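You operate a simulated robot arm through the tools that you are given. There is no shell and no other tool.

The job below is to be done with a simulated robot arm. You get a single attempt, and the scene is never put back.

JOB
Put one of the black caps from the top of the long bench on the brass plate. Then take the grey bin from the table top and leave it on the grey pane. Then press the space bar three times. Keep to this order.
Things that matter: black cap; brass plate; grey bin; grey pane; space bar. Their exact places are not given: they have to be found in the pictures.

The check looks at the end state, three seconds after you hand in, the way a careful person would. Anything else that was tipped, shoved, dropped, spilled or broken makes it a failure. Lids that push on must go on centred and level and be pressed home; caps that screw on are set level and turned clockwise until they are tight.

ROBOT AND FRAMES
A 6-joint arm with a two-finger parallel gripper on a trunk, on a base that drives. Base frame: it is fixed to the floor where the robot stands at the start and does not move with it; the origin is under the middle of the robot, x ahead of it, y to its left, z up; the surface under the hand at the start is at about z = 0.863. Units: m, degrees, N and s.
With the tool pointing down near the work surface it reaches from about 0.28 to 0.68 m from the robot's upright axis, wherever it stands. Its first joint turns from -166.0 to 166.0 degrees. Places, roughly: grey bin (11x10x5 cm) [-1.7, 1.2, 0.8]; grey pane (19x15x1 cm) [-2.9, -1.7, 0.8]; space bar [-3.3, 2, 1.4]. Payload 1.57 kg.
The tool frame sits at the grasp point between the pads (the TCP): z along the fingers, y along the line on which they close. The tips reach 0.03 m beyond it. Largest opening 0.11 m; finger width 0.024, thickness 0.012; the body of the gripper, 0.048 by 0.112 m, starts 0.078 m behind the TCP.
Orientation is that of the tool frame in the base frame, as a unit quaternion [w, x, y, z]. With the fingers straight down and closing along the base's y, the tool's x points along the base's -x, its y along +y and its z along -z.

CONTROLS
- The arm moves only by the tool nudge_tool. Its argument "rows" is a list of rows, each a list of 6 numbers: the shift along the tool's x, y, z in m, then the turn, a rotation vector about the tool's x, y, z in degrees. In form: [[dx, dy, dz, wx, wy, wz], ...]. A call has 1 to 20 rows; each row shifts and turns the commanded pose from where the row before left it, along the tool's axes as they then stand. "hand" is the opening in per cent of the stroke, from 0 (shut) to 100 (fully open), set as the call begins (left out, the last holds). Each row takes 0.2 s and may step no farther than 0.05 m and 8.6 degrees from the row before; otherwise, or with a gripper value out of range, the whole call is refused. Where a pose cannot be reached the arm comes as near as it can. A force on the tool above 40 N (or 10 N above the force at the start of the call, whichever is more), or a blocked arm, ends the call early, and 0.2 s more pass. Each finger travels about 0.108 m/s and halts on what it meets, pressing with about 21 N; the grip force reading is that of the motor and also rises with nothing between the fingers. The clock runs only during rows and for 0.2 s after the last one: add rows that do not move to give the fingers time. The reply holds the time, the measured pose of the TCP, the force on the tool along the base axes, the opening and the grip force, in the units named above and with some noise, with the torque about the TCP (base axes, N m) and any sound that the robot's microphone picked up.
- Cameras (640 x 400 px; columns grow to the right, rows downward): "scene" is now at [0.0492, 0.1243, 1.6453]; the picture's right is [-0.23, -0.97, 0.00], its down [-0.81, 0.19, -0.56] and it looks along [0.55, -0.13, -0.83] (base axes); focal length 254 px, centre (320, 200). "wrist" rides on the gripper at [0.07, 0.016, -0.141] in the tool frame; the picture's right is [-0.23, 0.97, 0.00], its down [-0.86, -0.20, -0.48] and it looks along [-0.47, -0.11, 0.88] (tool axes); focal length 222 px, centre (320, 200).
- grab_frame(camera): a new picture of that camera. It takes no simulated time.
- move_column(by): slides the trunk up (or, below 0, down) by that many m; the arm and the scene camera ride with it, the base frame stays. It gives what a move gives, with no picture.
- roll_base(legs): drives the robot by 1 to 6 legs, each [ahead, left, turn to the left] in m, m and degrees, along the robot's own axes; the way and the turn of a leg run together, so that a leg with both is an arc; at most 1.5 m and 180 degrees a leg. The arm and the cameras ride along, it lands a little off, and it stops where it bumps. It gives what a move gives.
- pan_tilt(pan, tilt): turns the head with the scene camera to pan (to the left, within 120 degrees either way) and tilt (down, from -29 to 69), counted from straight ahead of the robot. It gives what a move gives.
- measure_at(camera, pixels): for up to 12 pixels [column, row] of the newest picture of that camera ("zoom" is the newest enlarged one), the place [x, y, z] in the base frame of the surface seen there, good to about 0.002 m. It takes no simulated time.
- inspect(camera, box): a new picture of the part [left, top, right, bottom] of that camera's present view, enlarged. It takes no simulated time.
- hand_in(): hands the job in; it is judged then, once.

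Unless the task says otherwise, let go and move clear before handing in.

The tools are called after "Call:" by a JSON object that holds its "fn" and its "kwargs". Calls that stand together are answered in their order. nudge_tool: Moves the arm, as the interface text tells. Its arguments: {"type":"object","properties":{"rows":{"type":"array"},"hand":{"type":"number"}},"required":["rows"]} The other tools are called the same way: move_column (by) slides the trunk up or down; roll_base (legs) drives the base; pan_tilt (pan, tilt) turns the head that bears the scene camera; grab_frame (camera) takes a picture; measure_at (camera, pixels) gives the place of the surface under pixels of a picture; inspect (camera, box) takes an enlarged picture of a part of a camera's view; hand_in () hands the job in.

At the start:

```text
t: 0.0
eef_pos: [0.4304, 0.0447, 1.1002]
tool_rot: [0.0, 0.0, 1.0, 0.0]
ft_force: [0.0, 0.3, -0.2]
moment: [0.04, -0.02, 0.01]
opening: 0.11
finger_force: 0.1
trunk travel left (down, up): [-0.25, 0.34]
robot x, y, heading: [0.0011, 0.0024, -0.1]
head pan, tilt: [-13.1, 55.8]
```

scene: 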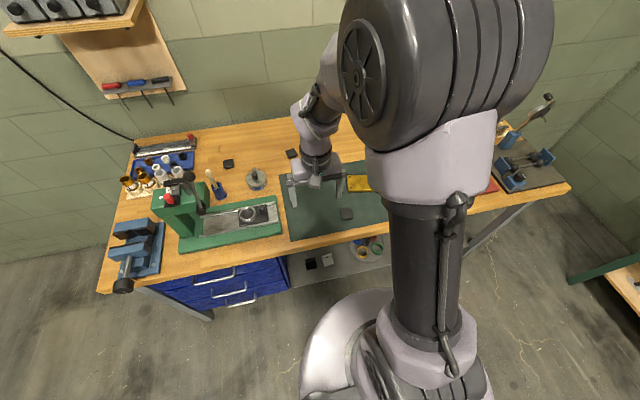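
wrist: 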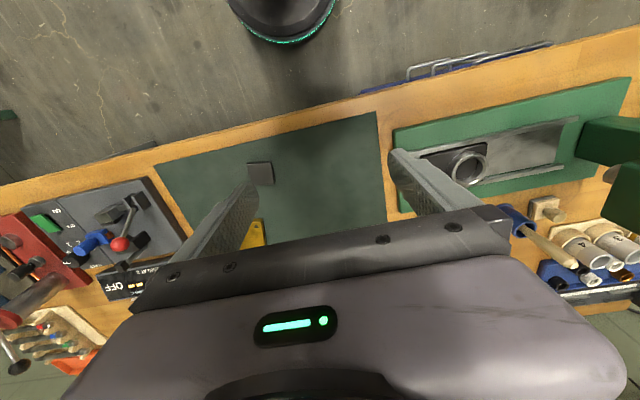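

The scene picture shows the long bench with dark square caps near (228,163), (292,154), (346,213) and a yellow plate around (357,183). I'll enlarge the view and look closer before moving.

Call:
{"fn": "inspect", "kwargs": {"camera": "scene", "box": [180, 110, 400, 280]}}

Call:
{"fn": "inspect", "kwargs": {"camera": "wrist", "box": [0, 80, 400, 330]}}

Call:
{"fn": "measure_at", "kwargs": {"camera": "scene", "pixels": [[228, 163], [292, 154], [346, 213], [357, 183], [311, 264], [327, 259], [240, 170], [330, 200], [364, 252], [376, 245]]}}

```text
2.35 times, centred on (290, 195) of scene
```

zoom: 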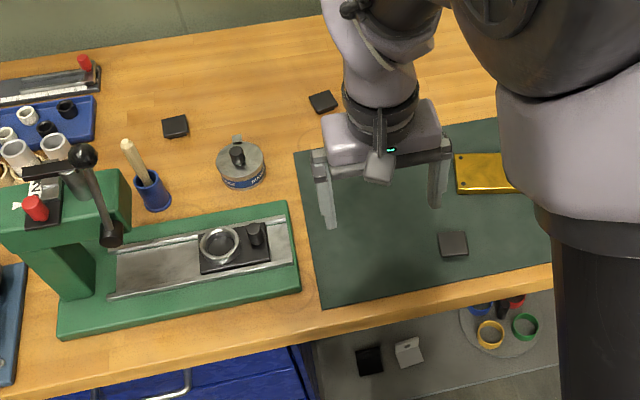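

```text
1.60 times, centred on (200, 205) of wrist
```

zoom: 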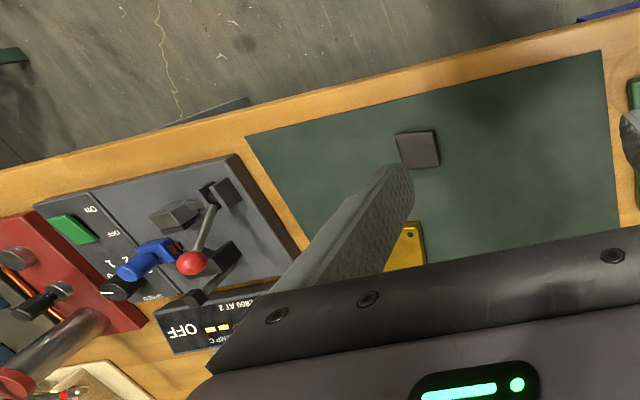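

```text
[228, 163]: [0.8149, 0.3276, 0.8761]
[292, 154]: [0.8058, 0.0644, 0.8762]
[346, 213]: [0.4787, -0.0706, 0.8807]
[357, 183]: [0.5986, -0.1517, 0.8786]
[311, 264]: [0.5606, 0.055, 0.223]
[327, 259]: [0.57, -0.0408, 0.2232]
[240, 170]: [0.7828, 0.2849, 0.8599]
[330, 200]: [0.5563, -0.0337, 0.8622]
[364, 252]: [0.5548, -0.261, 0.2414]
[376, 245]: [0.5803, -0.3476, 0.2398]
```

There are candidates at z≈0.876 at (228,163) and (292,154), and one on the mat at (346,213), plus others on the low shelf. I'll enlarge each one to tell black from grey.

Call:
{"fn": "inspect", "kwargs": {"camera": "scene", "box": [205, 145, 310, 190]}}

Call:
{"fn": "inspect", "kwargs": {"camera": "scene", "box": [325, 165, 405, 235]}}

Call:
{"fn": "inspect", "kwargs": {"camera": "scene", "box": [290, 240, 390, 285]}}

Call:
{"fn": "inspect", "kwargs": {"camera": "wrist", "box": [220, 140, 320, 200]}}

```text
6.10 times, centred on (258, 168) of scene
```

zoom: 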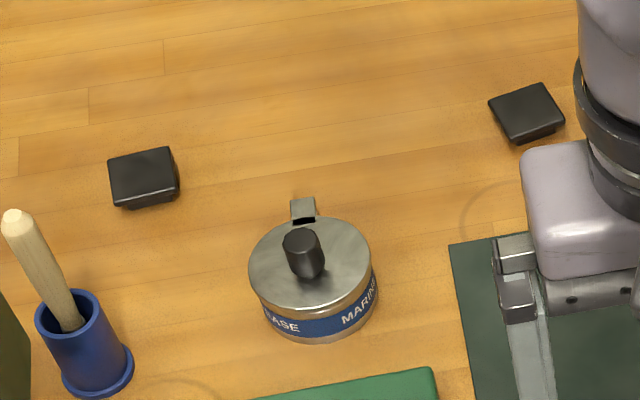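

```text
5.71 times, centred on (365, 200) of scene
```

zoom: 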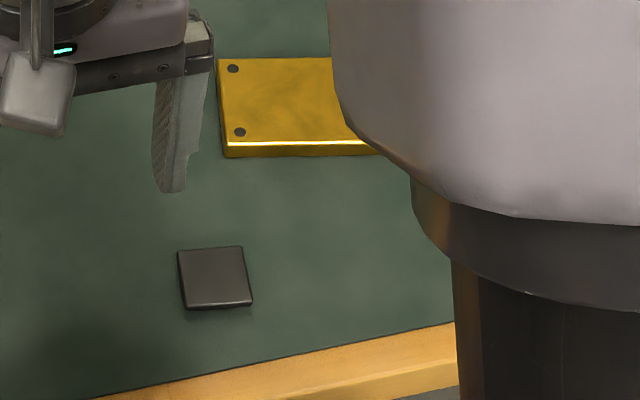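

```text
6.40 times, centred on (340, 262) of scene
```

zoom: 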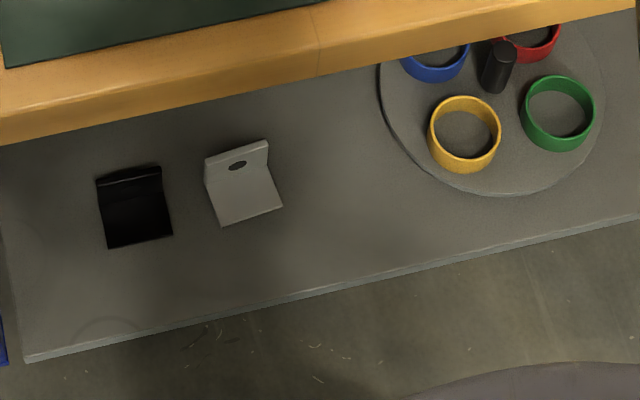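

```text
6.40 times, centred on (270, 170) of wrist
```

zoom: 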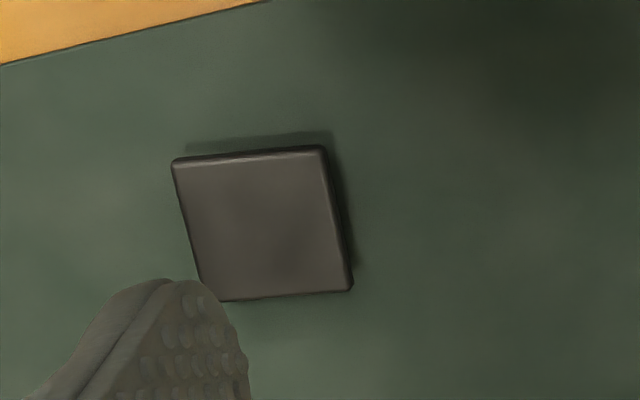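

All bench-top caps look alike, though the mat one (wrist 260,172) looks lighter, perhaps from glare. I'll measure its corners and the surroundings, and the plate's.

Call:
{"fn": "measure_at", "kwargs": {"camera": "zoom", "pixels": [[178, 164], [318, 153], [345, 285], [225, 294], [262, 222], [450, 220], [100, 200]]}}

Call:
{"fn": "measure_at", "kwargs": {"camera": "scene", "pixels": [[340, 207], [352, 207], [343, 215], [355, 215], [347, 178], [349, 190], [370, 188], [370, 178], [240, 210], [300, 240], [330, 230]]}}

Call:
{"fn": "measure_at", "kwargs": {"camera": "wrist", "pixels": [[258, 225], [262, 240], [320, 180], [300, 130], [60, 180], [120, 230]]}}

```text
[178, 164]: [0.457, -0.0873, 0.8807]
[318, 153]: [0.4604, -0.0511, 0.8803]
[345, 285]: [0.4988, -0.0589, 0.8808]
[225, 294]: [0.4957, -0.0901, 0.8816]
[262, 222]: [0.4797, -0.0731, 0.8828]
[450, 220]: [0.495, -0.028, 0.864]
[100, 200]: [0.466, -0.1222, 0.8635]
```

```text
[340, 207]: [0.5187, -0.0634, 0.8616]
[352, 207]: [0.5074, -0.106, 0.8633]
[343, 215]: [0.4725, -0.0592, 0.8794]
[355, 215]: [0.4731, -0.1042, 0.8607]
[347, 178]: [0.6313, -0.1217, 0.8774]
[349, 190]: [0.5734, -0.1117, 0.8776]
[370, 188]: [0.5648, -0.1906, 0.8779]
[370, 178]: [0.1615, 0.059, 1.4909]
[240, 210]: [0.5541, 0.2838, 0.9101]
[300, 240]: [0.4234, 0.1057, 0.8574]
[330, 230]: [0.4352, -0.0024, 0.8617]
```

```text
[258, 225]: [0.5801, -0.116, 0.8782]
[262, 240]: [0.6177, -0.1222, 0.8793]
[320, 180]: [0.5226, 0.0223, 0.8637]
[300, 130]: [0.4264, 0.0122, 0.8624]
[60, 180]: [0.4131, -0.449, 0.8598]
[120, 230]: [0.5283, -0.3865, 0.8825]
```

The mat cap is about 40×36 mm, 18 mm high at (0.478,-0.072), and the brass plate begins at about (0.573–0.635, -0.115). I'll move the arm over to see both fully with the wrist camera.

Call:
{"fn": "nudge_tool", "kwargs": {"rows": [[0.01, -0.045, 0, 0, 0, 0], [0.01, -0.045, 0, 0, 0, 0], [0.01, -0.045, 0, 0, 0, 0], [0.0, -0.03, 0, 0, 0, 0], [0, 0, 0, 0, 0, 0]], "hand": 100}}

Call:
{"fn": "grab_frame", "kwargs": {"camera": "wrist"}}

Call:
{"fn": "grab_frame", "kwargs": {"camera": "scene"}}

```text
t: 1.2
eef_pos: [0.4008, -0.121, 1.0999]
tool_rot: [0.0, 0.001, 1.0, 0.0]
ft_force: [1.0, 0.3, 0.2]
moment: [0.02, -0.03, 0.02]
opening: 0.11
finger_force: 0.1
trunk travel left (down, up): [-0.25, 0.34]
robot x, y, heading: [-0.0019, -0.0016, -0.1]
head pan, tilt: [-13.1, 55.8]
```

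```text
taken
```

wrist: 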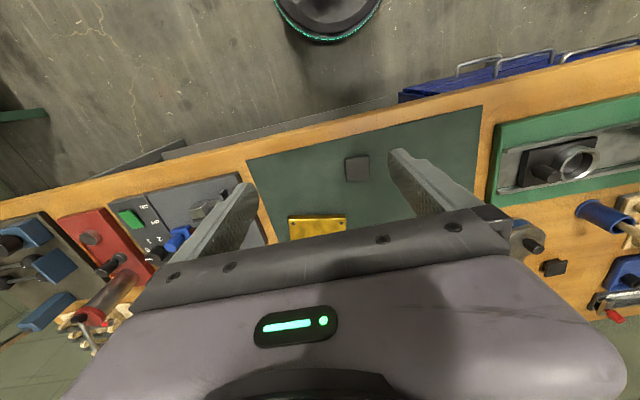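

```text
taken
```

scene: 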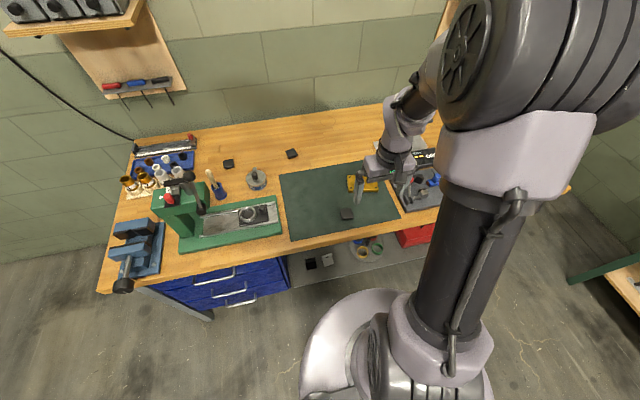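

The mat cap at wrist (357,168) now looks black, so the lighter look was glare. The brass plate is fully visible at (317,228); I'll enlarge and measure both.

Call:
{"fn": "inspect", "kwargs": {"camera": "wrist", "box": [260, 140, 400, 250]}}

Call:
{"fn": "measure_at", "kwargs": {"camera": "wrist", "pixels": [[291, 219], [344, 220], [345, 230], [294, 237], [317, 225], [346, 159], [367, 157], [368, 179], [347, 180], [357, 168], [553, 267]]}}

Call:
{"fn": "inspect", "kwargs": {"camera": "scene", "box": [320, 165, 400, 235]}}

```text
3.64 times, centred on (330, 195) of wrist
```

zoom: 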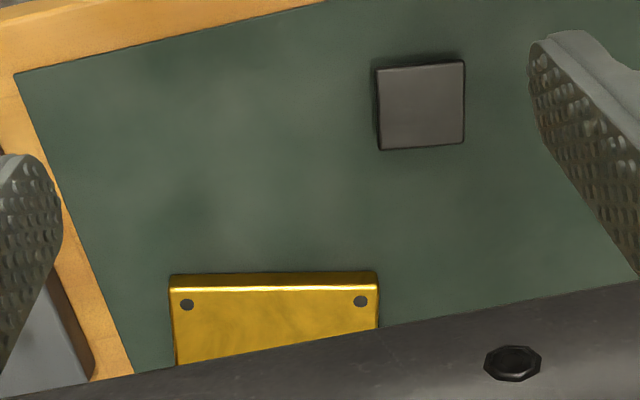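

```text
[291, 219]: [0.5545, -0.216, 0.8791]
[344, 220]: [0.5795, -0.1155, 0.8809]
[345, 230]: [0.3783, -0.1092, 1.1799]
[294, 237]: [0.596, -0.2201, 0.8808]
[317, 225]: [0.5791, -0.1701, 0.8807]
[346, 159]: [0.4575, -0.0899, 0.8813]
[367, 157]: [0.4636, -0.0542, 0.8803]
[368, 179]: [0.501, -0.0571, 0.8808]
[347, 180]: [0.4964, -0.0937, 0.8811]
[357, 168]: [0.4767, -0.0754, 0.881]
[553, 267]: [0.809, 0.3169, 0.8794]
```

```text
5.71 times, centred on (360, 200) of scene
```

zoom: 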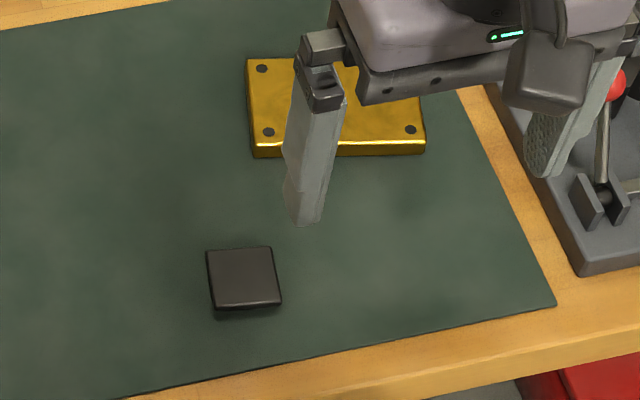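

The cap's top is clear, with corners around (0.4575,-0.090), (0.4636,-0.054), (0.501,-0.057), (0.496,-0.094). I'll measure the plate's corners in the enlarged scene picture.

Call:
{"fn": "measure_at", "kwargs": {"camera": "zoom", "pixels": [[250, 62], [257, 143], [420, 140], [415, 110], [262, 69], [268, 132], [411, 129], [210, 252], [271, 250], [278, 300], [216, 303]]}}

```text
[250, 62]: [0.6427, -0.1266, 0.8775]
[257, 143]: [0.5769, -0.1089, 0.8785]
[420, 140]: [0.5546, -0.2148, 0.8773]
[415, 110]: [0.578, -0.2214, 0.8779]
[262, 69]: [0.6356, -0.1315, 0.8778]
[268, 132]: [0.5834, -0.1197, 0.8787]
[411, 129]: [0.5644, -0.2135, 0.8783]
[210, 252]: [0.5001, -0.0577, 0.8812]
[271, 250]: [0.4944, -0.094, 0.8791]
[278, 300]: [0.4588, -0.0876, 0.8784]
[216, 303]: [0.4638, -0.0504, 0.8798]
```

The plate's centre works out at about (0.598,-0.172) with top z≈0.8785, and the cap's centre at (0.479,-0.073), turned about -8° around the vertical. I'll move above the cap and turn the tool to match it.

Call:
{"fn": "nudge_tool", "kwargs": {"rows": [[-0.0262, 0.016, 0.03, 0, 0, 0], [-0.0262, 0.016, 0.03, 0, 0, 0], [-0.0262, 0.016, 0.03, 0, 0, 0], [0, 0, 0, 0, 0, 8.4], [0, 0, 0.04, 0, 0, 0], [0, 0, 0, 0, 0, 0]], "hand": 70}}

Call:
{"fn": "grab_frame", "kwargs": {"camera": "wrist"}}

Call:
{"fn": "inspect", "kwargs": {"camera": "scene", "box": [290, 150, 410, 240]}}

```text
t: 2.6
eef_pos: [0.4805, -0.0703, 0.9697]
tool_rot: [0.0, 0.073, 0.997, 0.0]
ft_force: [0.1, -0.1, -1.2]
moment: [0.02, -0.02, -0.02]
opening: 0.077
finger_force: 0.1
trunk travel left (down, up): [-0.25, 0.34]
robot x, y, heading: [-0.0017, 0.0007, -0.1]
head pan, tilt: [-13.1, 55.8]
```

```text
taken
```

wrist: 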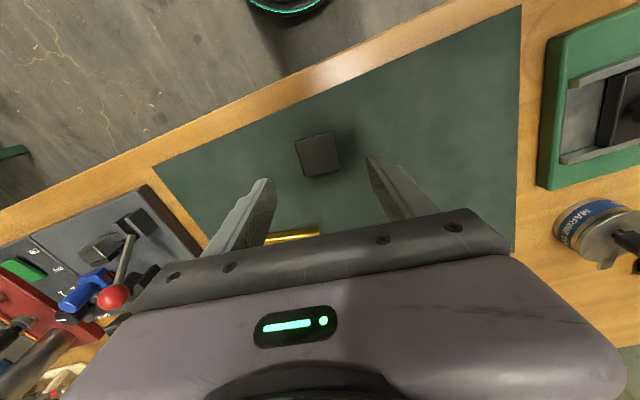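

```text
4.44 times, centred on (350, 195) of scene
```

zoom: 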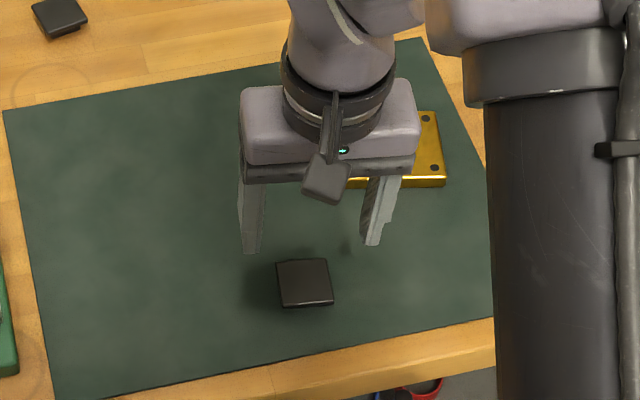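

The tool is above the cap and the cap sits at wrist (318,155). I'll re-measure its corners from this closer view before going down.

Call:
{"fn": "inspect", "kwargs": {"camera": "wrist", "box": [250, 110, 390, 200]}}

Call:
{"fn": "measure_at", "kwargs": {"camera": "wrist", "pixels": [[297, 142], [331, 134], [339, 168], [305, 175], [318, 155], [352, 160], [290, 165]]}}

```text
4.44 times, centred on (320, 155) of wrist
```

zoom: 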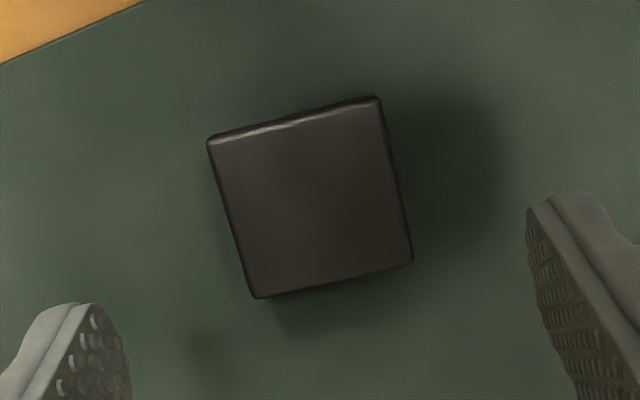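

```text
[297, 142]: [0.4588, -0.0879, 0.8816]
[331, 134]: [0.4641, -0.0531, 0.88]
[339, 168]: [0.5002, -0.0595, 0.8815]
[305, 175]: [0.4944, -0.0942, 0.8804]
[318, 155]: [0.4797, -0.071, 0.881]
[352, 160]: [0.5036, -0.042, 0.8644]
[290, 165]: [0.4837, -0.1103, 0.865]
```

The cap centre is at (0.4794,-0.0737), within 3 mm of the tool, with the mat at z≈0.8635. I'll shift slightly and go down to TCP z≈0.897.

Call:
{"fn": "nudge_tool", "kwargs": {"rows": [[0, -0.002, 0.03, 0, 0, 0], [0, 0, 0.03, 0, 0, 0], [0, 0, 0.0125, 0, 0, 0], [0, 0, 0, 0, 0, 0]]}}

Call:
{"fn": "grab_frame", "kwargs": {"camera": "wrist"}}

Call:
{"fn": "inspect", "kwargs": {"camera": "scene", "box": [300, 160, 400, 230]}}

```text
t: 3.6
eef_pos: [0.479, -0.0746, 0.8969]
tool_rot: [0.0, 0.073, 0.997, -0.001]
ft_force: [-0.1, 0.5, 0.3]
moment: [0.0, -0.01, -0.05]
opening: 0.0772
finger_force: 0.0
trunk travel left (down, up): [-0.25, 0.34]
robot x, y, heading: [0.0012, 0.0019, 0.1]
head pan, tilt: [-13.1, 55.8]
```

```text
taken
```

wrist: 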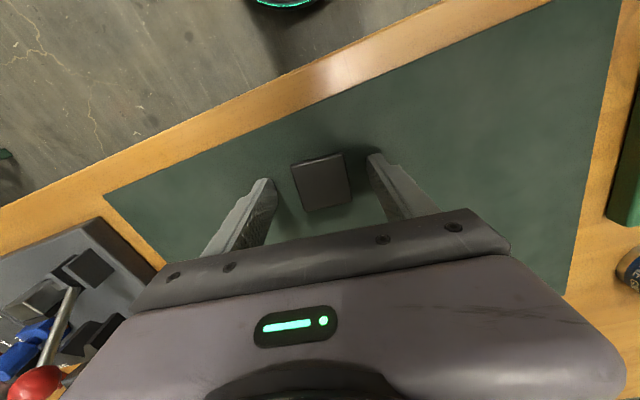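

```text
5.71 times, centred on (350, 195) of scene
```

zoom: 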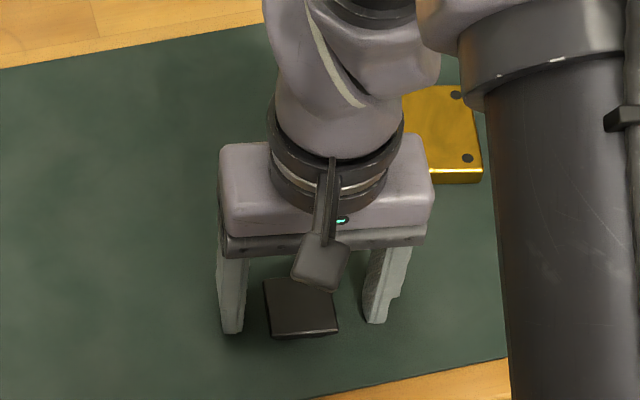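

The fingers straddle the cap at wrist (320,183) without contact forces. I'll close on it.

Call:
{"fn": "nudge_tool", "kwargs": {"rows": [[0, 0, 0, 0, 0, 0], [0, 0, 0, 0, 0, 0], [0, 0, 0, 0, 0, 0], [0, 0, 0, 0, 0, 0]], "hand": 0}}

Call:
{"fn": "grab_frame", "kwargs": {"camera": "wrist"}}

```text
t: 4.6
eef_pos: [0.4771, -0.0753, 0.8962]
tool_rot: [0.0, 0.073, 0.997, 0.0]
ft_force: [-0.1, 0.5, -0.3]
moment: [-0.01, -0.01, 0.0]
opening: 0.0405
finger_force: 21.1
trunk travel left (down, up): [-0.25, 0.34]
robot x, y, heading: [0.0002, 0.0026, -0.0]
head pan, tilt: [-13.1, 55.8]
```

```text
taken
```

wrist: 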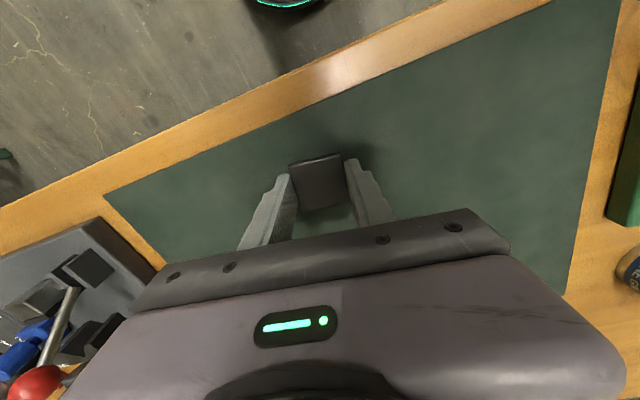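

The cap is held at 40.5 mm opening with 21 N. I'll lift it 6 cm and check the surroundings near the plate.

Call:
{"fn": "nudge_tool", "kwargs": {"rows": [[0, 0, -0.03, 0, 0, 0], [0, 0, -0.03, 0, 0, 0], [0, 0, 0, 0, 0, 0]]}}

Call:
{"fn": "grab_frame", "kwargs": {"camera": "wrist"}}

Call:
{"fn": "grab_frame", "kwargs": {"camera": "scene"}}

Call:
{"fn": "measure_at", "kwargs": {"camera": "wrist", "pixels": [[150, 200], [180, 255], [135, 225], [110, 300], [125, 235], [318, 175]]}}

```text
t: 5.4
eef_pos: [0.4789, -0.0739, 0.9573]
tool_rot: [-0.001, 0.074, 0.997, 0.0]
ft_force: [-0.7, 0.0, -0.5]
moment: [0.0, 0.01, -0.01]
opening: 0.0407
finger_force: 21.0
trunk travel left (down, up): [-0.25, 0.34]
robot x, y, heading: [0.0009, -0.0011, 0.1]
head pan, tilt: [-13.1, 55.8]
```

```text
taken
```

wrist: 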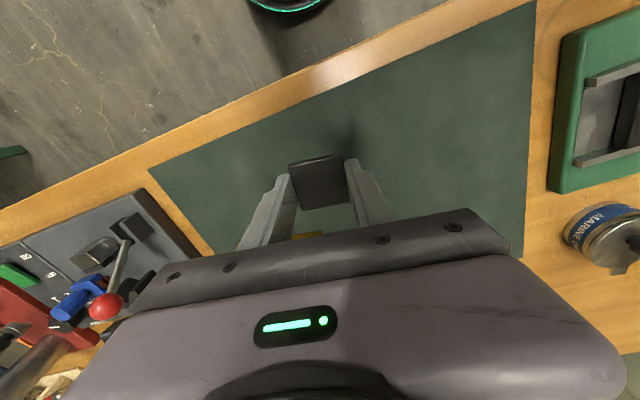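

```text
taken
```

scene: 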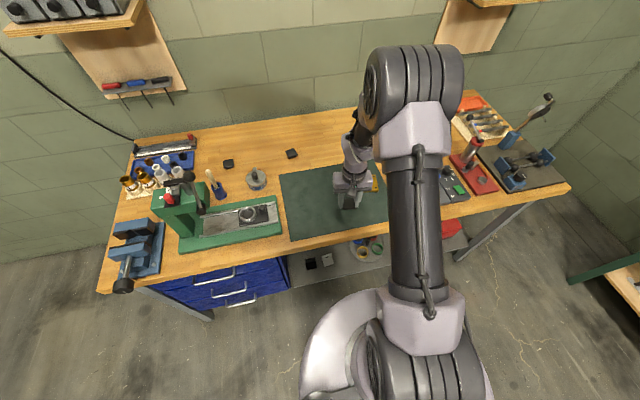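

```text
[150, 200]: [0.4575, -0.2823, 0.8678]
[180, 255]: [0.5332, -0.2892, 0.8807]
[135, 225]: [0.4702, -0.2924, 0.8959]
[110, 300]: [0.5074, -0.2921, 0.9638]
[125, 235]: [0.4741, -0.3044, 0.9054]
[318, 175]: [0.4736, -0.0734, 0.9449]
```

The cap hangs level at z≈0.945 top, and the nearest obstacle, the red lever ball, is at (0.507,-0.292,0.964), clear of the path. I'll move over the plate and turn 5° to line up with it.

Call:
{"fn": "nudge_tool", "kwargs": {"rows": [[-0.033, -0.0196, 0, 0, 0, 0], [-0.033, -0.0196, 0, 0, 0, 0], [-0.033, -0.0196, 0, 0, 0, 0], [-0.033, -0.0196, 0, 0, 0, 0], [0, 0, 0, 0, 0, 5], [0, 0, 0, 0, 0, 0]]}}

Call:
{"fn": "grab_frame", "kwargs": {"camera": "wrist"}}

Call:
{"fn": "inspect", "kwargs": {"camera": "scene", "box": [310, 140, 410, 220]}}

```text
t: 6.8
eef_pos: [0.5979, -0.1716, 0.9581]
tool_rot: [0.0, 0.116, 0.993, -0.001]
ft_force: [0.1, 0.3, -0.8]
moment: [0.0, 0.01, 0.02]
opening: 0.0407
finger_force: 21.2
trunk travel left (down, up): [-0.25, 0.34]
robot x, y, heading: [-0.0032, -0.004, -0.1]
head pan, tilt: [-13.1, 55.8]
```

```text
taken
```

wrist: 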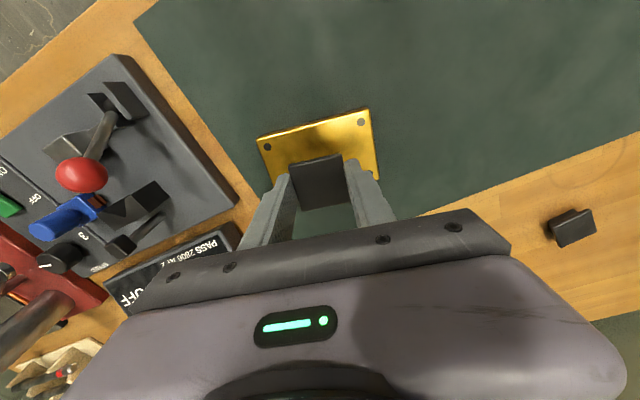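

```text
5.00 times, centred on (360, 180) of scene
```

zoom: 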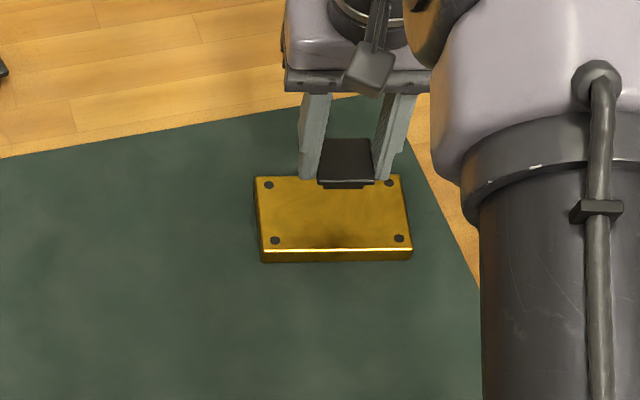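

The cap hangs above the plate. I'll measure the plate's four top corners in the enlarged view to confirm the target.

Call:
{"fn": "measure_at", "kwargs": {"camera": "zoom", "pixels": [[259, 181], [265, 246], [409, 245], [398, 181], [335, 220], [346, 160], [325, 215]]}}

Call:
{"fn": "measure_at", "kwargs": {"camera": "wrist", "pixels": [[259, 140], [367, 112], [375, 178], [320, 175], [297, 165], [341, 160], [346, 200], [303, 205], [190, 240], [230, 230]]}}

```text
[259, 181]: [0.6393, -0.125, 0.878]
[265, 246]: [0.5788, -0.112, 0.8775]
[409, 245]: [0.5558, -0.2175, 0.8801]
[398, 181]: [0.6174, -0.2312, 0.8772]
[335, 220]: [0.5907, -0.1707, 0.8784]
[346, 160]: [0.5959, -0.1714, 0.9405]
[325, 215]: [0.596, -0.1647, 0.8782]
```

```text
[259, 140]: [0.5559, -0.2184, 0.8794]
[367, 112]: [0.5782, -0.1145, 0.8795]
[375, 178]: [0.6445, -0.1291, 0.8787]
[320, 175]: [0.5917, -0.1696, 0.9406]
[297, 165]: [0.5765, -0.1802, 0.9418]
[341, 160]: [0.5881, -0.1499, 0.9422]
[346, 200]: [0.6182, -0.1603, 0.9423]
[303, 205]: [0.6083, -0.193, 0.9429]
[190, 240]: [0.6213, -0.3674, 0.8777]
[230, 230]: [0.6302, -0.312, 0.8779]
```

The plate's centre is confirmed at (0.598,-0.1714) and the cap is over it. I'll lower it to just above the plate.

Call:
{"fn": "nudge_tool", "kwargs": {"rows": [[0, 0, 0.025, 0, 0, 0], [0, 0, 0.017, 0, 0, 0], [0, 0, 0, 0, 0, 0]]}}

Call:
{"fn": "nudge_tool", "kwargs": {"rows": [[0, 0, 0.0015, 0, 0, 0], [0, 0, 0, 0, 0, 0]]}}

Call:
{"fn": "inspect", "kwargs": {"camera": "scene", "box": [325, 145, 405, 215]}}

```text
t: 7.6
eef_pos: [0.5989, -0.171, 0.9164]
tool_rot: [-0.001, 0.117, 0.993, 0.0]
ft_force: [-0.4, 0.7, 0.0]
moment: [0.02, 0.02, -0.02]
opening: 0.0407
finger_force: 21.0
trunk travel left (down, up): [-0.25, 0.34]
robot x, y, heading: [-0.0036, 0.0013, -0.1]
head pan, tilt: [-13.1, 55.8]
```

```text
t: 8.2
eef_pos: [0.5977, -0.1715, 0.9149]
tool_rot: [0.0, 0.117, 0.993, -0.001]
ft_force: [-0.3, 0.1, -0.6]
moment: [0.0, -0.01, -0.02]
opening: 0.0407
finger_force: 21.4
trunk travel left (down, up): [-0.25, 0.34]
robot x, y, heading: [0.0021, 0.0024, -0.1]
head pan, tilt: [-13.1, 55.8]
```

```text
5.71 times, centred on (365, 180) of scene
```

zoom: 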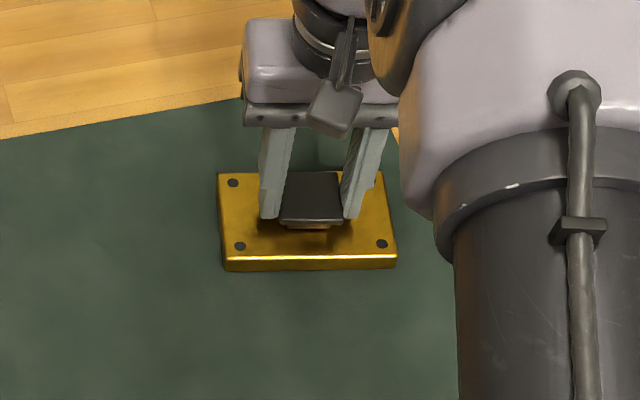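

No contact yet at TCP z 0.915. I'll go down in millimetre steps until the force shows the plate.

Call:
{"fn": "nudge_tool", "kwargs": {"rows": [[0, 0, 0.0015, 0, 0, 0], [0, 0, 0, 0, 0, 0]]}}

Call:
{"fn": "nudge_tool", "kwargs": {"rows": [[0, 0, 0.001, 0, 0, 0], [0, 0, 0, 0, 0, 0]]}}

Call:
{"fn": "nudge_tool", "kwargs": {"rows": [[0, 0, 0.001, 0, 0, 0], [0, 0, 0, 0, 0, 0]]}}

```text
t: 8.8
eef_pos: [0.5971, -0.172, 0.9124]
tool_rot: [-0.001, 0.118, 0.993, 0.0]
ft_force: [-1.0, -1.4, 2.4]
moment: [0.0, 0.0, -0.01]
opening: 0.0407
finger_force: 21.0
trunk travel left (down, up): [-0.25, 0.34]
robot x, y, heading: [-0.0015, 0.0005, 0.1]
head pan, tilt: [-13.1, 55.8]
```

```text
t: 9.4
eef_pos: [0.5971, -0.1713, 0.913]
tool_rot: [0.0, 0.116, 0.993, 0.0]
ft_force: [1.0, -0.2, 9.0]
moment: [0.14, -0.05, 0.01]
opening: 0.0409
finger_force: 20.9
trunk travel left (down, up): [-0.25, 0.34]
robot x, y, heading: [0.0006, 0.0009, -0.1]
head pan, tilt: [-13.1, 55.8]
```

```text
t: 10.0
eef_pos: [0.5977, -0.1711, 0.9122]
tool_rot: [0.0, 0.117, 0.993, 0.0]
ft_force: [1.6, -1.5, 15.5]
moment: [-0.05, -0.07, 0.02]
opening: 0.0403
finger_force: 21.1
trunk travel left (down, up): [-0.25, 0.34]
robot x, y, heading: [-0.0003, 0.0018, 0.0]
head pan, tilt: [-13.1, 55.8]
```

The cap is on the plate (15 N upward). I'll ease off the press by about 2 mm and open the fingers partway.

Call:
{"fn": "nudge_tool", "kwargs": {"rows": [[0, 0, -0.002, 0, 0, 0], [0, 0, 0, 0, 0, 0]]}}

Call:
{"fn": "nudge_tool", "kwargs": {"rows": [[0, 0, 0, 0, 0, 0], [0, 0, 0, 0, 0, 0], [0, 0, 0, 0, 0, 0]], "hand": 60}}

Call:
{"fn": "nudge_tool", "kwargs": {"rows": [[0, 0, -0.03, 0, 0, 0], [0, 0, -0.04, 0, 0, 0], [0, 0, -0.04, 0, 0, 0], [0, 0, 0, 0, 0, 0]]}}

Call:
{"fn": "grab_frame", "kwargs": {"camera": "wrist"}}

Call:
{"fn": "inspect", "kwargs": {"camera": "scene", "box": [325, 145, 405, 215]}}

```text
t: 10.6
eef_pos: [0.5975, -0.1714, 0.9122]
tool_rot: [-0.001, 0.117, 0.993, 0.0]
ft_force: [0.1, 0.3, 2.8]
moment: [0.0, 0.0, 0.03]
opening: 0.0405
finger_force: 20.5
trunk travel left (down, up): [-0.25, 0.34]
robot x, y, heading: [0.0028, -0.0023, 0.1]
head pan, tilt: [-13.1, 55.8]
```

```text
t: 11.4
eef_pos: [0.5982, -0.1706, 0.9129]
tool_rot: [0.0, 0.117, 0.993, 0.0]
ft_force: [-0.4, -0.6, -0.4]
moment: [0.01, 0.02, -0.01]
opening: 0.066
finger_force: 0.1
trunk travel left (down, up): [-0.25, 0.34]
robot x, y, heading: [-0.0002, -0.0017, 0.0]
head pan, tilt: [-13.1, 55.8]
```

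```text
t: 12.4
eef_pos: [0.5992, -0.1722, 1.0217]
tool_rot: [0.0, 0.116, 0.993, -0.001]
ft_force: [-0.1, 0.4, 0.3]
moment: [0.01, -0.02, -0.02]
opening: 0.0659
finger_force: 0.1
trunk travel left (down, up): [-0.25, 0.34]
robot x, y, heading: [-0.0033, 0.0032, 0.1]
head pan, tilt: [-13.1, 55.8]
```

```text
taken
```

wrist: 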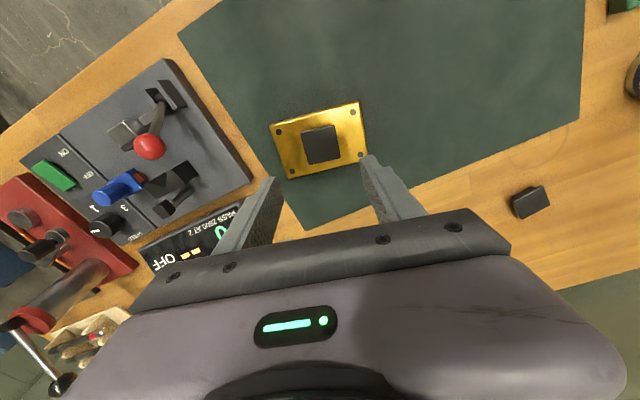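

```text
5.71 times, centred on (365, 180) of scene
```

zoom: 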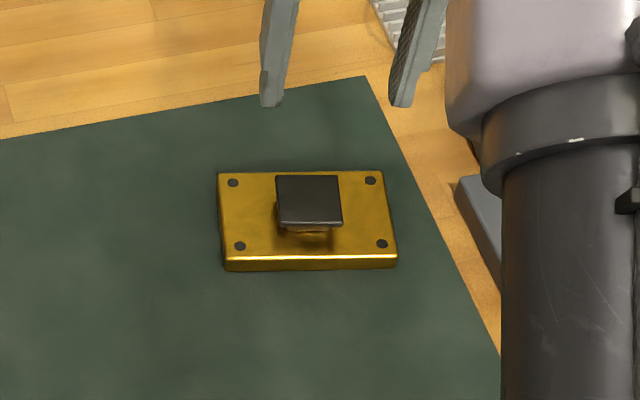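

The cap rests centred and level on the brass plate (wrist 320,143), and the fingers are clear. I'll raise the arm, undo the turn and pull back toward the robot before driving.

Call:
{"fn": "nudge_tool", "kwargs": {"rows": [[0, 0, -0.04, 0, 0, 0], [0, 0, -0.04, 0, 0, 0], [0, 0, 0, 0, 0, -6.7], [0, 0, 0, 0, 0, -6.7], [0.0375, 0.0287, 0, 0, 0, 0], [0.0375, 0.0287, 0, 0, 0, 0], [0.0375, 0.0287, 0, 0, 0, 0], [0.0375, 0.0287, 0, 0, 0, 0], [0.0375, 0.0287, 0, 0, 0, 0], [0.0375, 0.0287, 0, 0, 0, 0], [0, 0, 0, 0, 0, 0]]}}

Call:
{"fn": "pan_tilt", "kwargs": {"pan": 115, "tilt": 15}}

Call:
{"fn": "grab_frame", "kwargs": {"camera": "scene"}}

```text
t: 14.8
eef_pos: [0.3745, 0.0033, 1.1026]
tool_rot: [-0.001, 0.0, 1.0, 0.0]
ft_force: [-0.1, 0.2, -0.5]
moment: [-0.02, 0.02, 0.01]
opening: 0.066
finger_force: 0.0
trunk travel left (down, up): [-0.25, 0.34]
robot x, y, heading: [0.0015, 0.0016, -0.1]
head pan, tilt: [-13.1, 55.8]
```

```text
t: 16.9
eef_pos: [0.3752, 0.0025, 1.1023]
tool_rot: [0.0, 0.0, 1.0, 0.001]
ft_force: [-0.4, 0.3, -0.1]
moment: [0.0, 0.04, 0.0]
opening: 0.0659
finger_force: 0.1
trunk travel left (down, up): [-0.25, 0.34]
robot x, y, heading: [-0.0023, -0.003, -0.3]
head pan, tilt: [115.0, 15.0]
```

```text
taken
```

scene: 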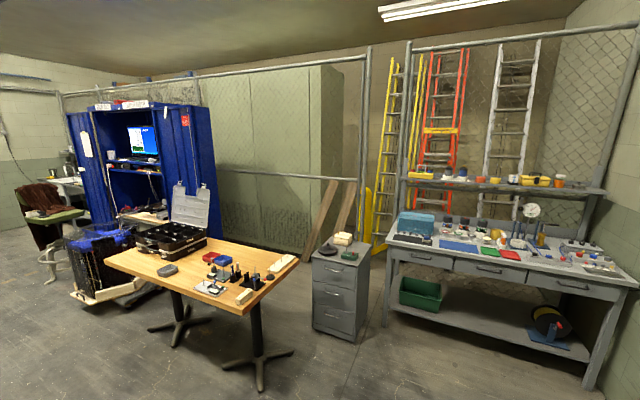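

The room behind shows a wooden table with a grey item at (168,270), a blue cabinet with a screen and keyboard at (140,160), and another grey bench at right. I'll enlarge these and pan the other way too.

Call:
{"fn": "inspect", "kwargs": {"camera": "scene", "box": [100, 220, 310, 320]}}

Call:
{"fn": "inspect", "kwargs": {"camera": "scene", "box": [60, 90, 230, 230]}}

Call:
{"fn": "measure_at", "kwargs": {"camera": "scene", "pixels": [[168, 270], [110, 262], [295, 258], [225, 305], [200, 240], [140, 163], [175, 248], [88, 240], [30, 212], [340, 260], [210, 290], [340, 238]]}}

Call:
{"fn": "pan_tilt", "kwargs": {"pan": -115, "tilt": 15}}

Call:
{"fn": "grab_frame", "kwargs": {"camera": "scene"}}

```text
3.05 times, centred on (205, 270) of scene
```

zoom: 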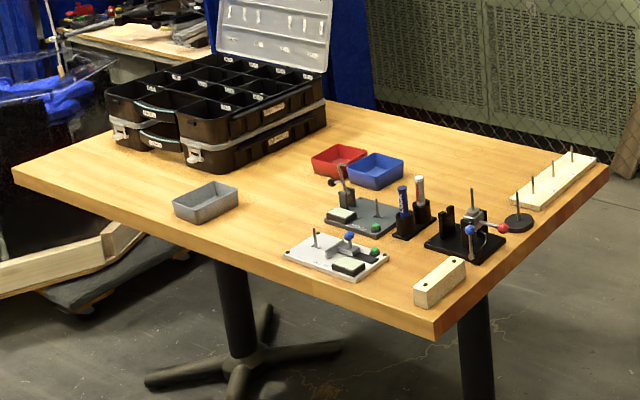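

```text
2.86 times, centred on (145, 160) of scene
```

zoom: 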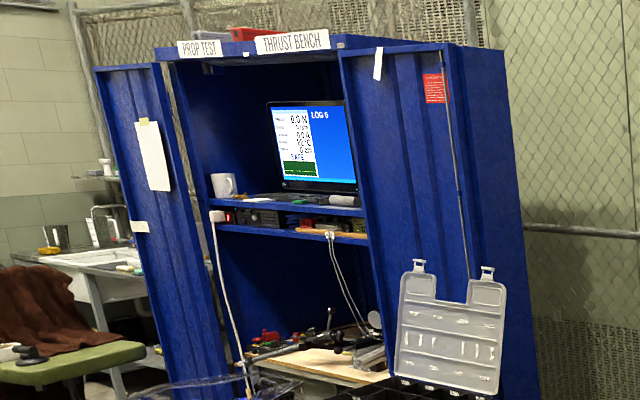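

```text
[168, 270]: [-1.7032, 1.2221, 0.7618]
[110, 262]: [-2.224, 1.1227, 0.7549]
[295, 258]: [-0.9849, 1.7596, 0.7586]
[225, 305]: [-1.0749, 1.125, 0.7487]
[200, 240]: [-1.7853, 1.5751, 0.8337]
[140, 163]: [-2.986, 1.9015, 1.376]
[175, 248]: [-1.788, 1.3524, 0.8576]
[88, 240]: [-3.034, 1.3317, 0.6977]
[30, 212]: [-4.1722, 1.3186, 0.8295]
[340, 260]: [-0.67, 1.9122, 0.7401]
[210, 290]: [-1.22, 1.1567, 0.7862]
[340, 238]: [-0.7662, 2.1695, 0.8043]
```

```text
t: 20.2
eef_pos: [0.3729, 0.0032, 1.1029]
tool_rot: [0.0, 0.0, 1.0, 0.0]
ft_force: [0.1, -0.4, -0.1]
moment: [-0.01, 0.0, 0.01]
opening: 0.0661
finger_force: 0.0
trunk travel left (down, up): [-0.25, 0.34]
robot x, y, heading: [0.0011, 0.0007, 0.0]
head pan, tilt: [-115.0, 15.0]
```

```text
taken
```

scene: 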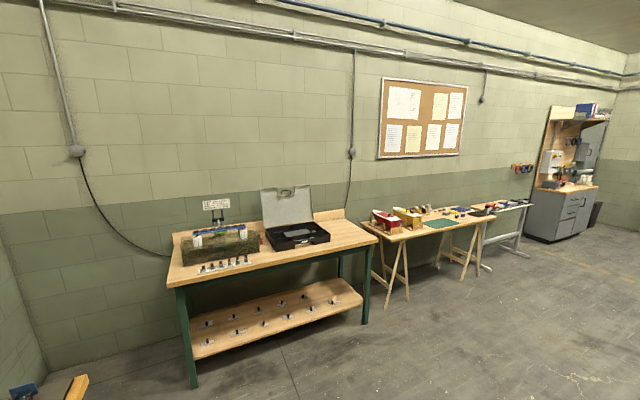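

The trestle table and counter at right, around (430,215) and (500,205), are candidates for the grey pane. I'll enlarge that part and measure.

Call:
{"fn": "inspect", "kwargs": {"camera": "scene", "box": [355, 180, 545, 300]}}

Call:
{"fn": "measure_at", "kwargs": {"camera": "scene", "pixels": [[440, 222], [400, 225], [470, 213], [500, 205], [480, 222], [380, 225], [500, 209], [580, 187], [395, 300], [480, 270], [520, 255], [360, 320]]}}

```text
3.33 times, centred on (450, 240) of scene
```

zoom: 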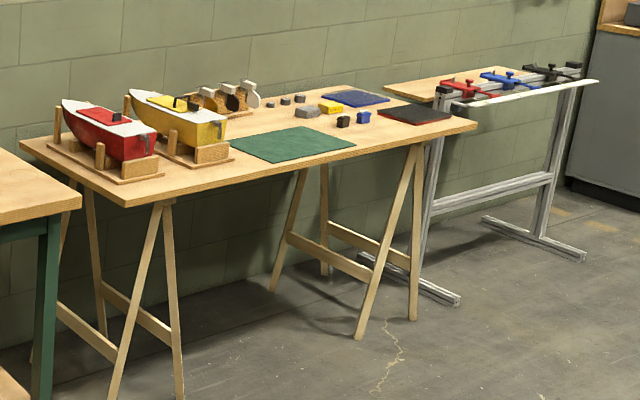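

```text
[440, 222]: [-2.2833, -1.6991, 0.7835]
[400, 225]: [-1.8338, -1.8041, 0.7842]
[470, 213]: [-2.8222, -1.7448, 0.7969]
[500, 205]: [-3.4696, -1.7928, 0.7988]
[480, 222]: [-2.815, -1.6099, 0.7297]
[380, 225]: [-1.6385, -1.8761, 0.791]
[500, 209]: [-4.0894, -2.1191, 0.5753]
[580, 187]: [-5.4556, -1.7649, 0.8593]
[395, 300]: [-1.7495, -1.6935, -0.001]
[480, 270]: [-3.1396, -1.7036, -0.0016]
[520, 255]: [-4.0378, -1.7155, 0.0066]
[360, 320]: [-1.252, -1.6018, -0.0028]
```

A dark pane sits near (-2.88,-1.74,0.79) on the trestle table; I'll check it up close later. First I'll back away from the bench, turn left 90° and move along toward the wooden table with the grey bin.

Call:
{"fn": "roll_base", "kwargs": {"legs": [[-0.6, 0, 0], [0, 0, 90], [0, 1.1, 0]]}}

Call:
{"fn": "pan_tilt", "kwargs": {"pan": 0, "tilt": 35}}

Call:
{"fn": "grab_frame", "kwargs": {"camera": "scene"}}

```text
t: 32.7
eef_pos: [-1.7087, 0.4397, 1.1022]
tool_rot: [0.001, -0.681, 0.732, -0.001]
ft_force: [-0.7, -0.4, -0.3]
moment: [-0.03, -0.04, 0.02]
opening: 0.066
finger_force: 0.1
trunk travel left (down, up): [-0.25, 0.34]
robot x, y, heading: [-1.7323, 0.0684, 86.0]
head pan, tilt: [-115.0, 15.0]
```

```text
t: 34.6
eef_pos: [-1.7083, 0.4396, 1.1008]
tool_rot: [0.0, -0.681, 0.732, -0.001]
ft_force: [-0.4, -0.3, -0.2]
moment: [0.0, 0.02, -0.01]
opening: 0.0659
finger_force: 0.0
trunk travel left (down, up): [-0.25, 0.34]
robot x, y, heading: [-1.7361, 0.0674, 85.7]
head pan, tilt: [0.0, 35.0]
```

```text
taken
```

scene: 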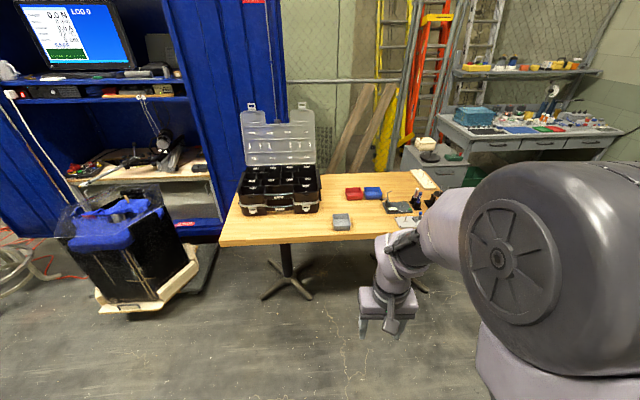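

The robot is at (-1.736,0.067) with heading 85.7°, and the grey bin shows at (342,222). I'll enlarge the table and measure the bin and edges.

Call:
{"fn": "inspect", "kwargs": {"camera": "scene", "box": [210, 170, 450, 320]}}

Call:
{"fn": "measure_at", "kwargs": {"camera": "scene", "pixels": [[342, 215], [342, 228], [222, 243], [370, 237], [333, 216], [350, 215], [320, 225], [370, 222], [282, 190], [300, 208], [280, 150], [405, 212]]}}

```text
2.67 times, centred on (330, 245) of scene
```

zoom: 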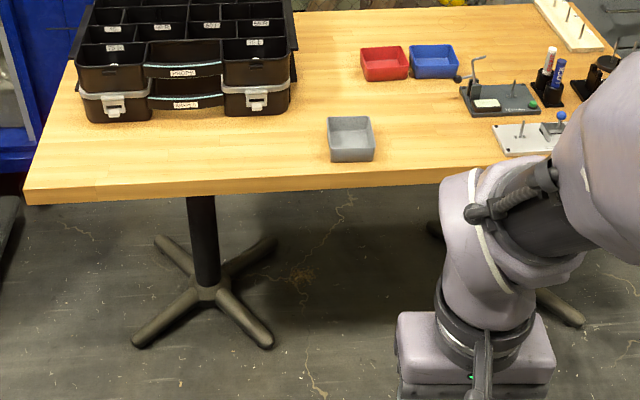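

```text
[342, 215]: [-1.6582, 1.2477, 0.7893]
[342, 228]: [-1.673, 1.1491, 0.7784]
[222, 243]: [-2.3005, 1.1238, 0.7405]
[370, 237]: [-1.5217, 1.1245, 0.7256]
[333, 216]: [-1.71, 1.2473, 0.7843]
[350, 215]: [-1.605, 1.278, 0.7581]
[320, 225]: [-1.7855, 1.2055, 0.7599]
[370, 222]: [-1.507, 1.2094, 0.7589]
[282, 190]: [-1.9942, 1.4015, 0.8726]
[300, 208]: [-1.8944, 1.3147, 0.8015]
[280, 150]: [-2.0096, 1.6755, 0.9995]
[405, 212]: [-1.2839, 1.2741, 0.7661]
```

The bin is at about (-1.67,1.20), table top z≈0.759, table edge y≈1.12. I'll correct heading and drive ahead so that the bin is about 0.5 m in front.

Call:
{"fn": "roll_base", "kwargs": {"legs": [[0, 0, 4.2], [0.4, -0.065, 0], [0.2, 0, 0]]}}

Call:
{"fn": "pan_tilt", "kwargs": {"pan": 0, "tilt": 60}}

Call:
{"fn": "grab_frame", "kwargs": {"camera": "scene"}}

Call:
{"fn": "grab_frame", "kwargs": {"camera": "wrist"}}

```text
t: 38.8
eef_pos: [-1.6723, 1.0381, 1.1007]
tool_rot: [0.0, -0.707, 0.707, 0.001]
ft_force: [0.6, 0.4, -0.9]
moment: [-0.04, 0.01, 0.0]
opening: 0.0663
finger_force: 0.2
trunk travel left (down, up): [-0.25, 0.34]
robot x, y, heading: [-1.6679, 0.6617, 89.8]
head pan, tilt: [0.0, 35.0]
```

```text
t: 39.7
eef_pos: [-1.673, 1.0367, 1.1019]
tool_rot: [0.0, 0.707, -0.707, -0.001]
ft_force: [0.7, 0.1, -0.2]
moment: [-0.03, -0.02, 0.02]
opening: 0.0662
finger_force: 0.0
trunk travel left (down, up): [-0.25, 0.34]
robot x, y, heading: [-1.671, 0.6668, 90.1]
head pan, tilt: [0.0, 60.0]
```

```text
taken
```

scene: 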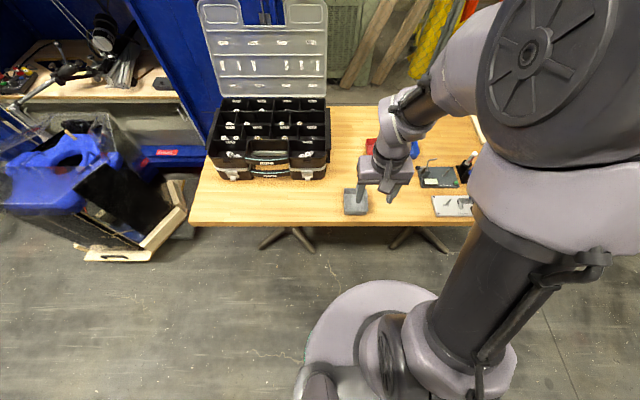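

```text
taken
```

wrist: 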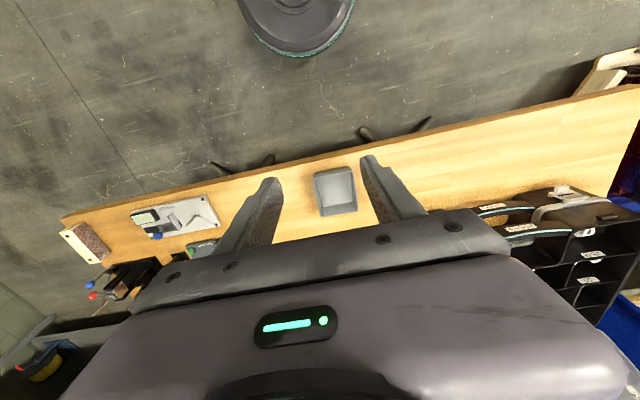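

The bin is at wrist (336,190), directly ahead. I'll enlarge it and measure its rim and floor.

Call:
{"fn": "inspect", "kwargs": {"camera": "wrist", "box": [285, 150, 385, 230]}}

Call:
{"fn": "measure_at", "kwargs": {"camera": "zoom", "pixels": [[320, 200], [200, 200]]}}

```text
5.00 times, centred on (335, 190) of wrist
```

zoom: 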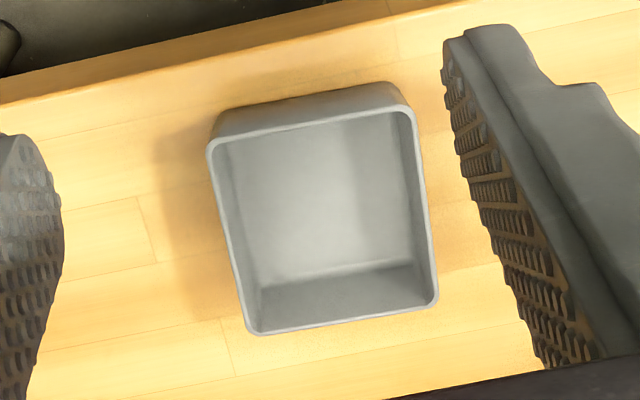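

```text
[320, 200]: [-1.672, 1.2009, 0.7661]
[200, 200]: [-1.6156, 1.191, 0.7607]
```

The bin is an empty tapered tray. I'll measure its rim corners, mid-sides and floor.

Call:
{"fn": "measure_at", "kwargs": {"camera": "zoom", "pixels": [[213, 149], [405, 110], [433, 298], [254, 330], [305, 128], [424, 205], [345, 318], [232, 240], [320, 200], [480, 300], [170, 300], [300, 105]]}}

```text
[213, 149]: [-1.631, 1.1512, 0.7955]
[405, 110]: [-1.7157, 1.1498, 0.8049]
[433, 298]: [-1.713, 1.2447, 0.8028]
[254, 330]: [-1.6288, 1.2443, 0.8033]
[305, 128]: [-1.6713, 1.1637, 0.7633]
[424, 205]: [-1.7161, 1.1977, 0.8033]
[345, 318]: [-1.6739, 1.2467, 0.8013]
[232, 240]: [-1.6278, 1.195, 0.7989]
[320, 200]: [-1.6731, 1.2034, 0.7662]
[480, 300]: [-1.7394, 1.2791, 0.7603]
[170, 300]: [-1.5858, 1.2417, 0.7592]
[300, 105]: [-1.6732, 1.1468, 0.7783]
```

The rim is at z≈0.803 spanning about x -1.716..-1.628 and y 1.15..1.246, square to the axes, so an outside grip along x fits the 0.11 m opening. I'll open fully, lower the trunk a bit and move above the bin.

Call:
{"fn": "move_column", "kwargs": {"by": -0.08}}

Call:
{"fn": "nudge_tool", "kwargs": {"rows": [[-0.04, 0, 0, 0, 0, 0], [-0.04, 0, 0, 0, 0, 0], [-0.04, 0, 0.02, 0, 0, 0], [-0.04, 0, 0.03, 0, 0, 0], [0, 0, 0, 0, 0, 0]], "hand": 100}}

Call:
{"fn": "grab_frame", "kwargs": {"camera": "wrist"}}

Call:
{"fn": "grab_frame", "kwargs": {"camera": "scene"}}

```text
t: 40.9
eef_pos: [-1.6725, 1.0386, 1.022]
tool_rot: [-0.001, -0.707, 0.707, 0.0]
ft_force: [-0.2, -0.4, 0.0]
moment: [0.0, -0.02, 0.0]
opening: 0.0661
finger_force: 0.1
trunk travel left (down, up): [-0.17, 0.42]
robot x, y, heading: [-1.6693, 0.6651, 90.0]
head pan, tilt: [0.0, 60.0]
```

```text
t: 42.1
eef_pos: [-1.673, 1.1975, 0.971]
tool_rot: [0.0, -0.707, 0.707, 0.001]
ft_force: [-0.2, -0.3, -0.7]
moment: [-0.01, -0.02, 0.0]
opening: 0.1098
finger_force: 0.0
trunk travel left (down, up): [-0.17, 0.42]
robot x, y, heading: [-1.6711, 0.6625, 89.7]
head pan, tilt: [0.0, 60.0]
```

```text
taken
```

wrist: 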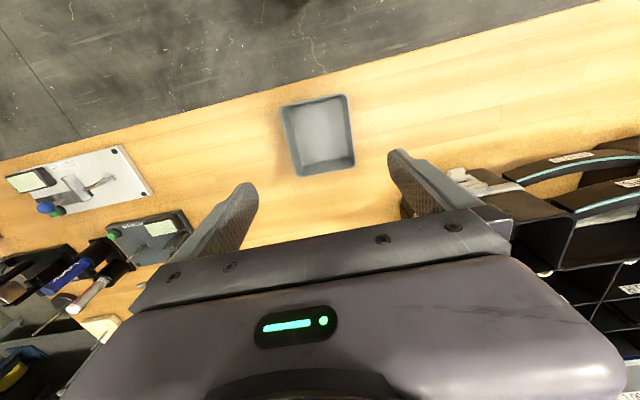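

```text
taken
```

scene: 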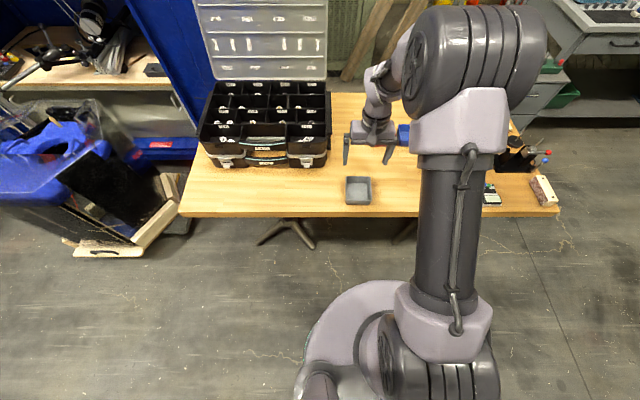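

The tool is above the bin at wrist (319,135). I'll enlarge it and re-measure the rim's outer edges, plus the case's nearest edge.

Call:
{"fn": "inspect", "kwargs": {"camera": "wrist", "box": [260, 80, 380, 190]}}

Call:
{"fn": "measure_at", "kwargs": {"camera": "wrist", "pixels": [[430, 205], [455, 178], [490, 190], [520, 205]]}}

```text
3.64 times, centred on (320, 135) of wrist
```

zoom: 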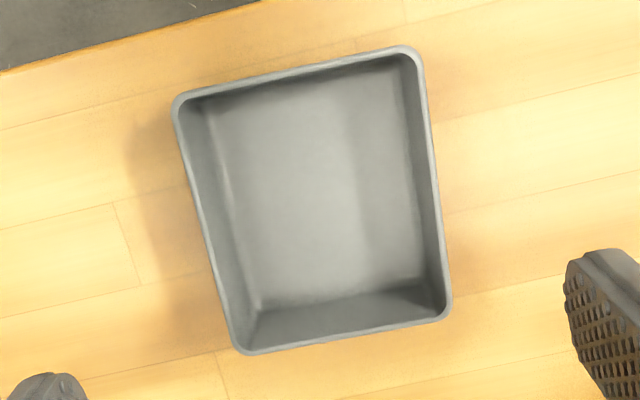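

```text
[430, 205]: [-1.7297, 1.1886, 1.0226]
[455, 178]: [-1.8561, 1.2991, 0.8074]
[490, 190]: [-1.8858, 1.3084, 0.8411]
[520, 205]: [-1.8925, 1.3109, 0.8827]
```

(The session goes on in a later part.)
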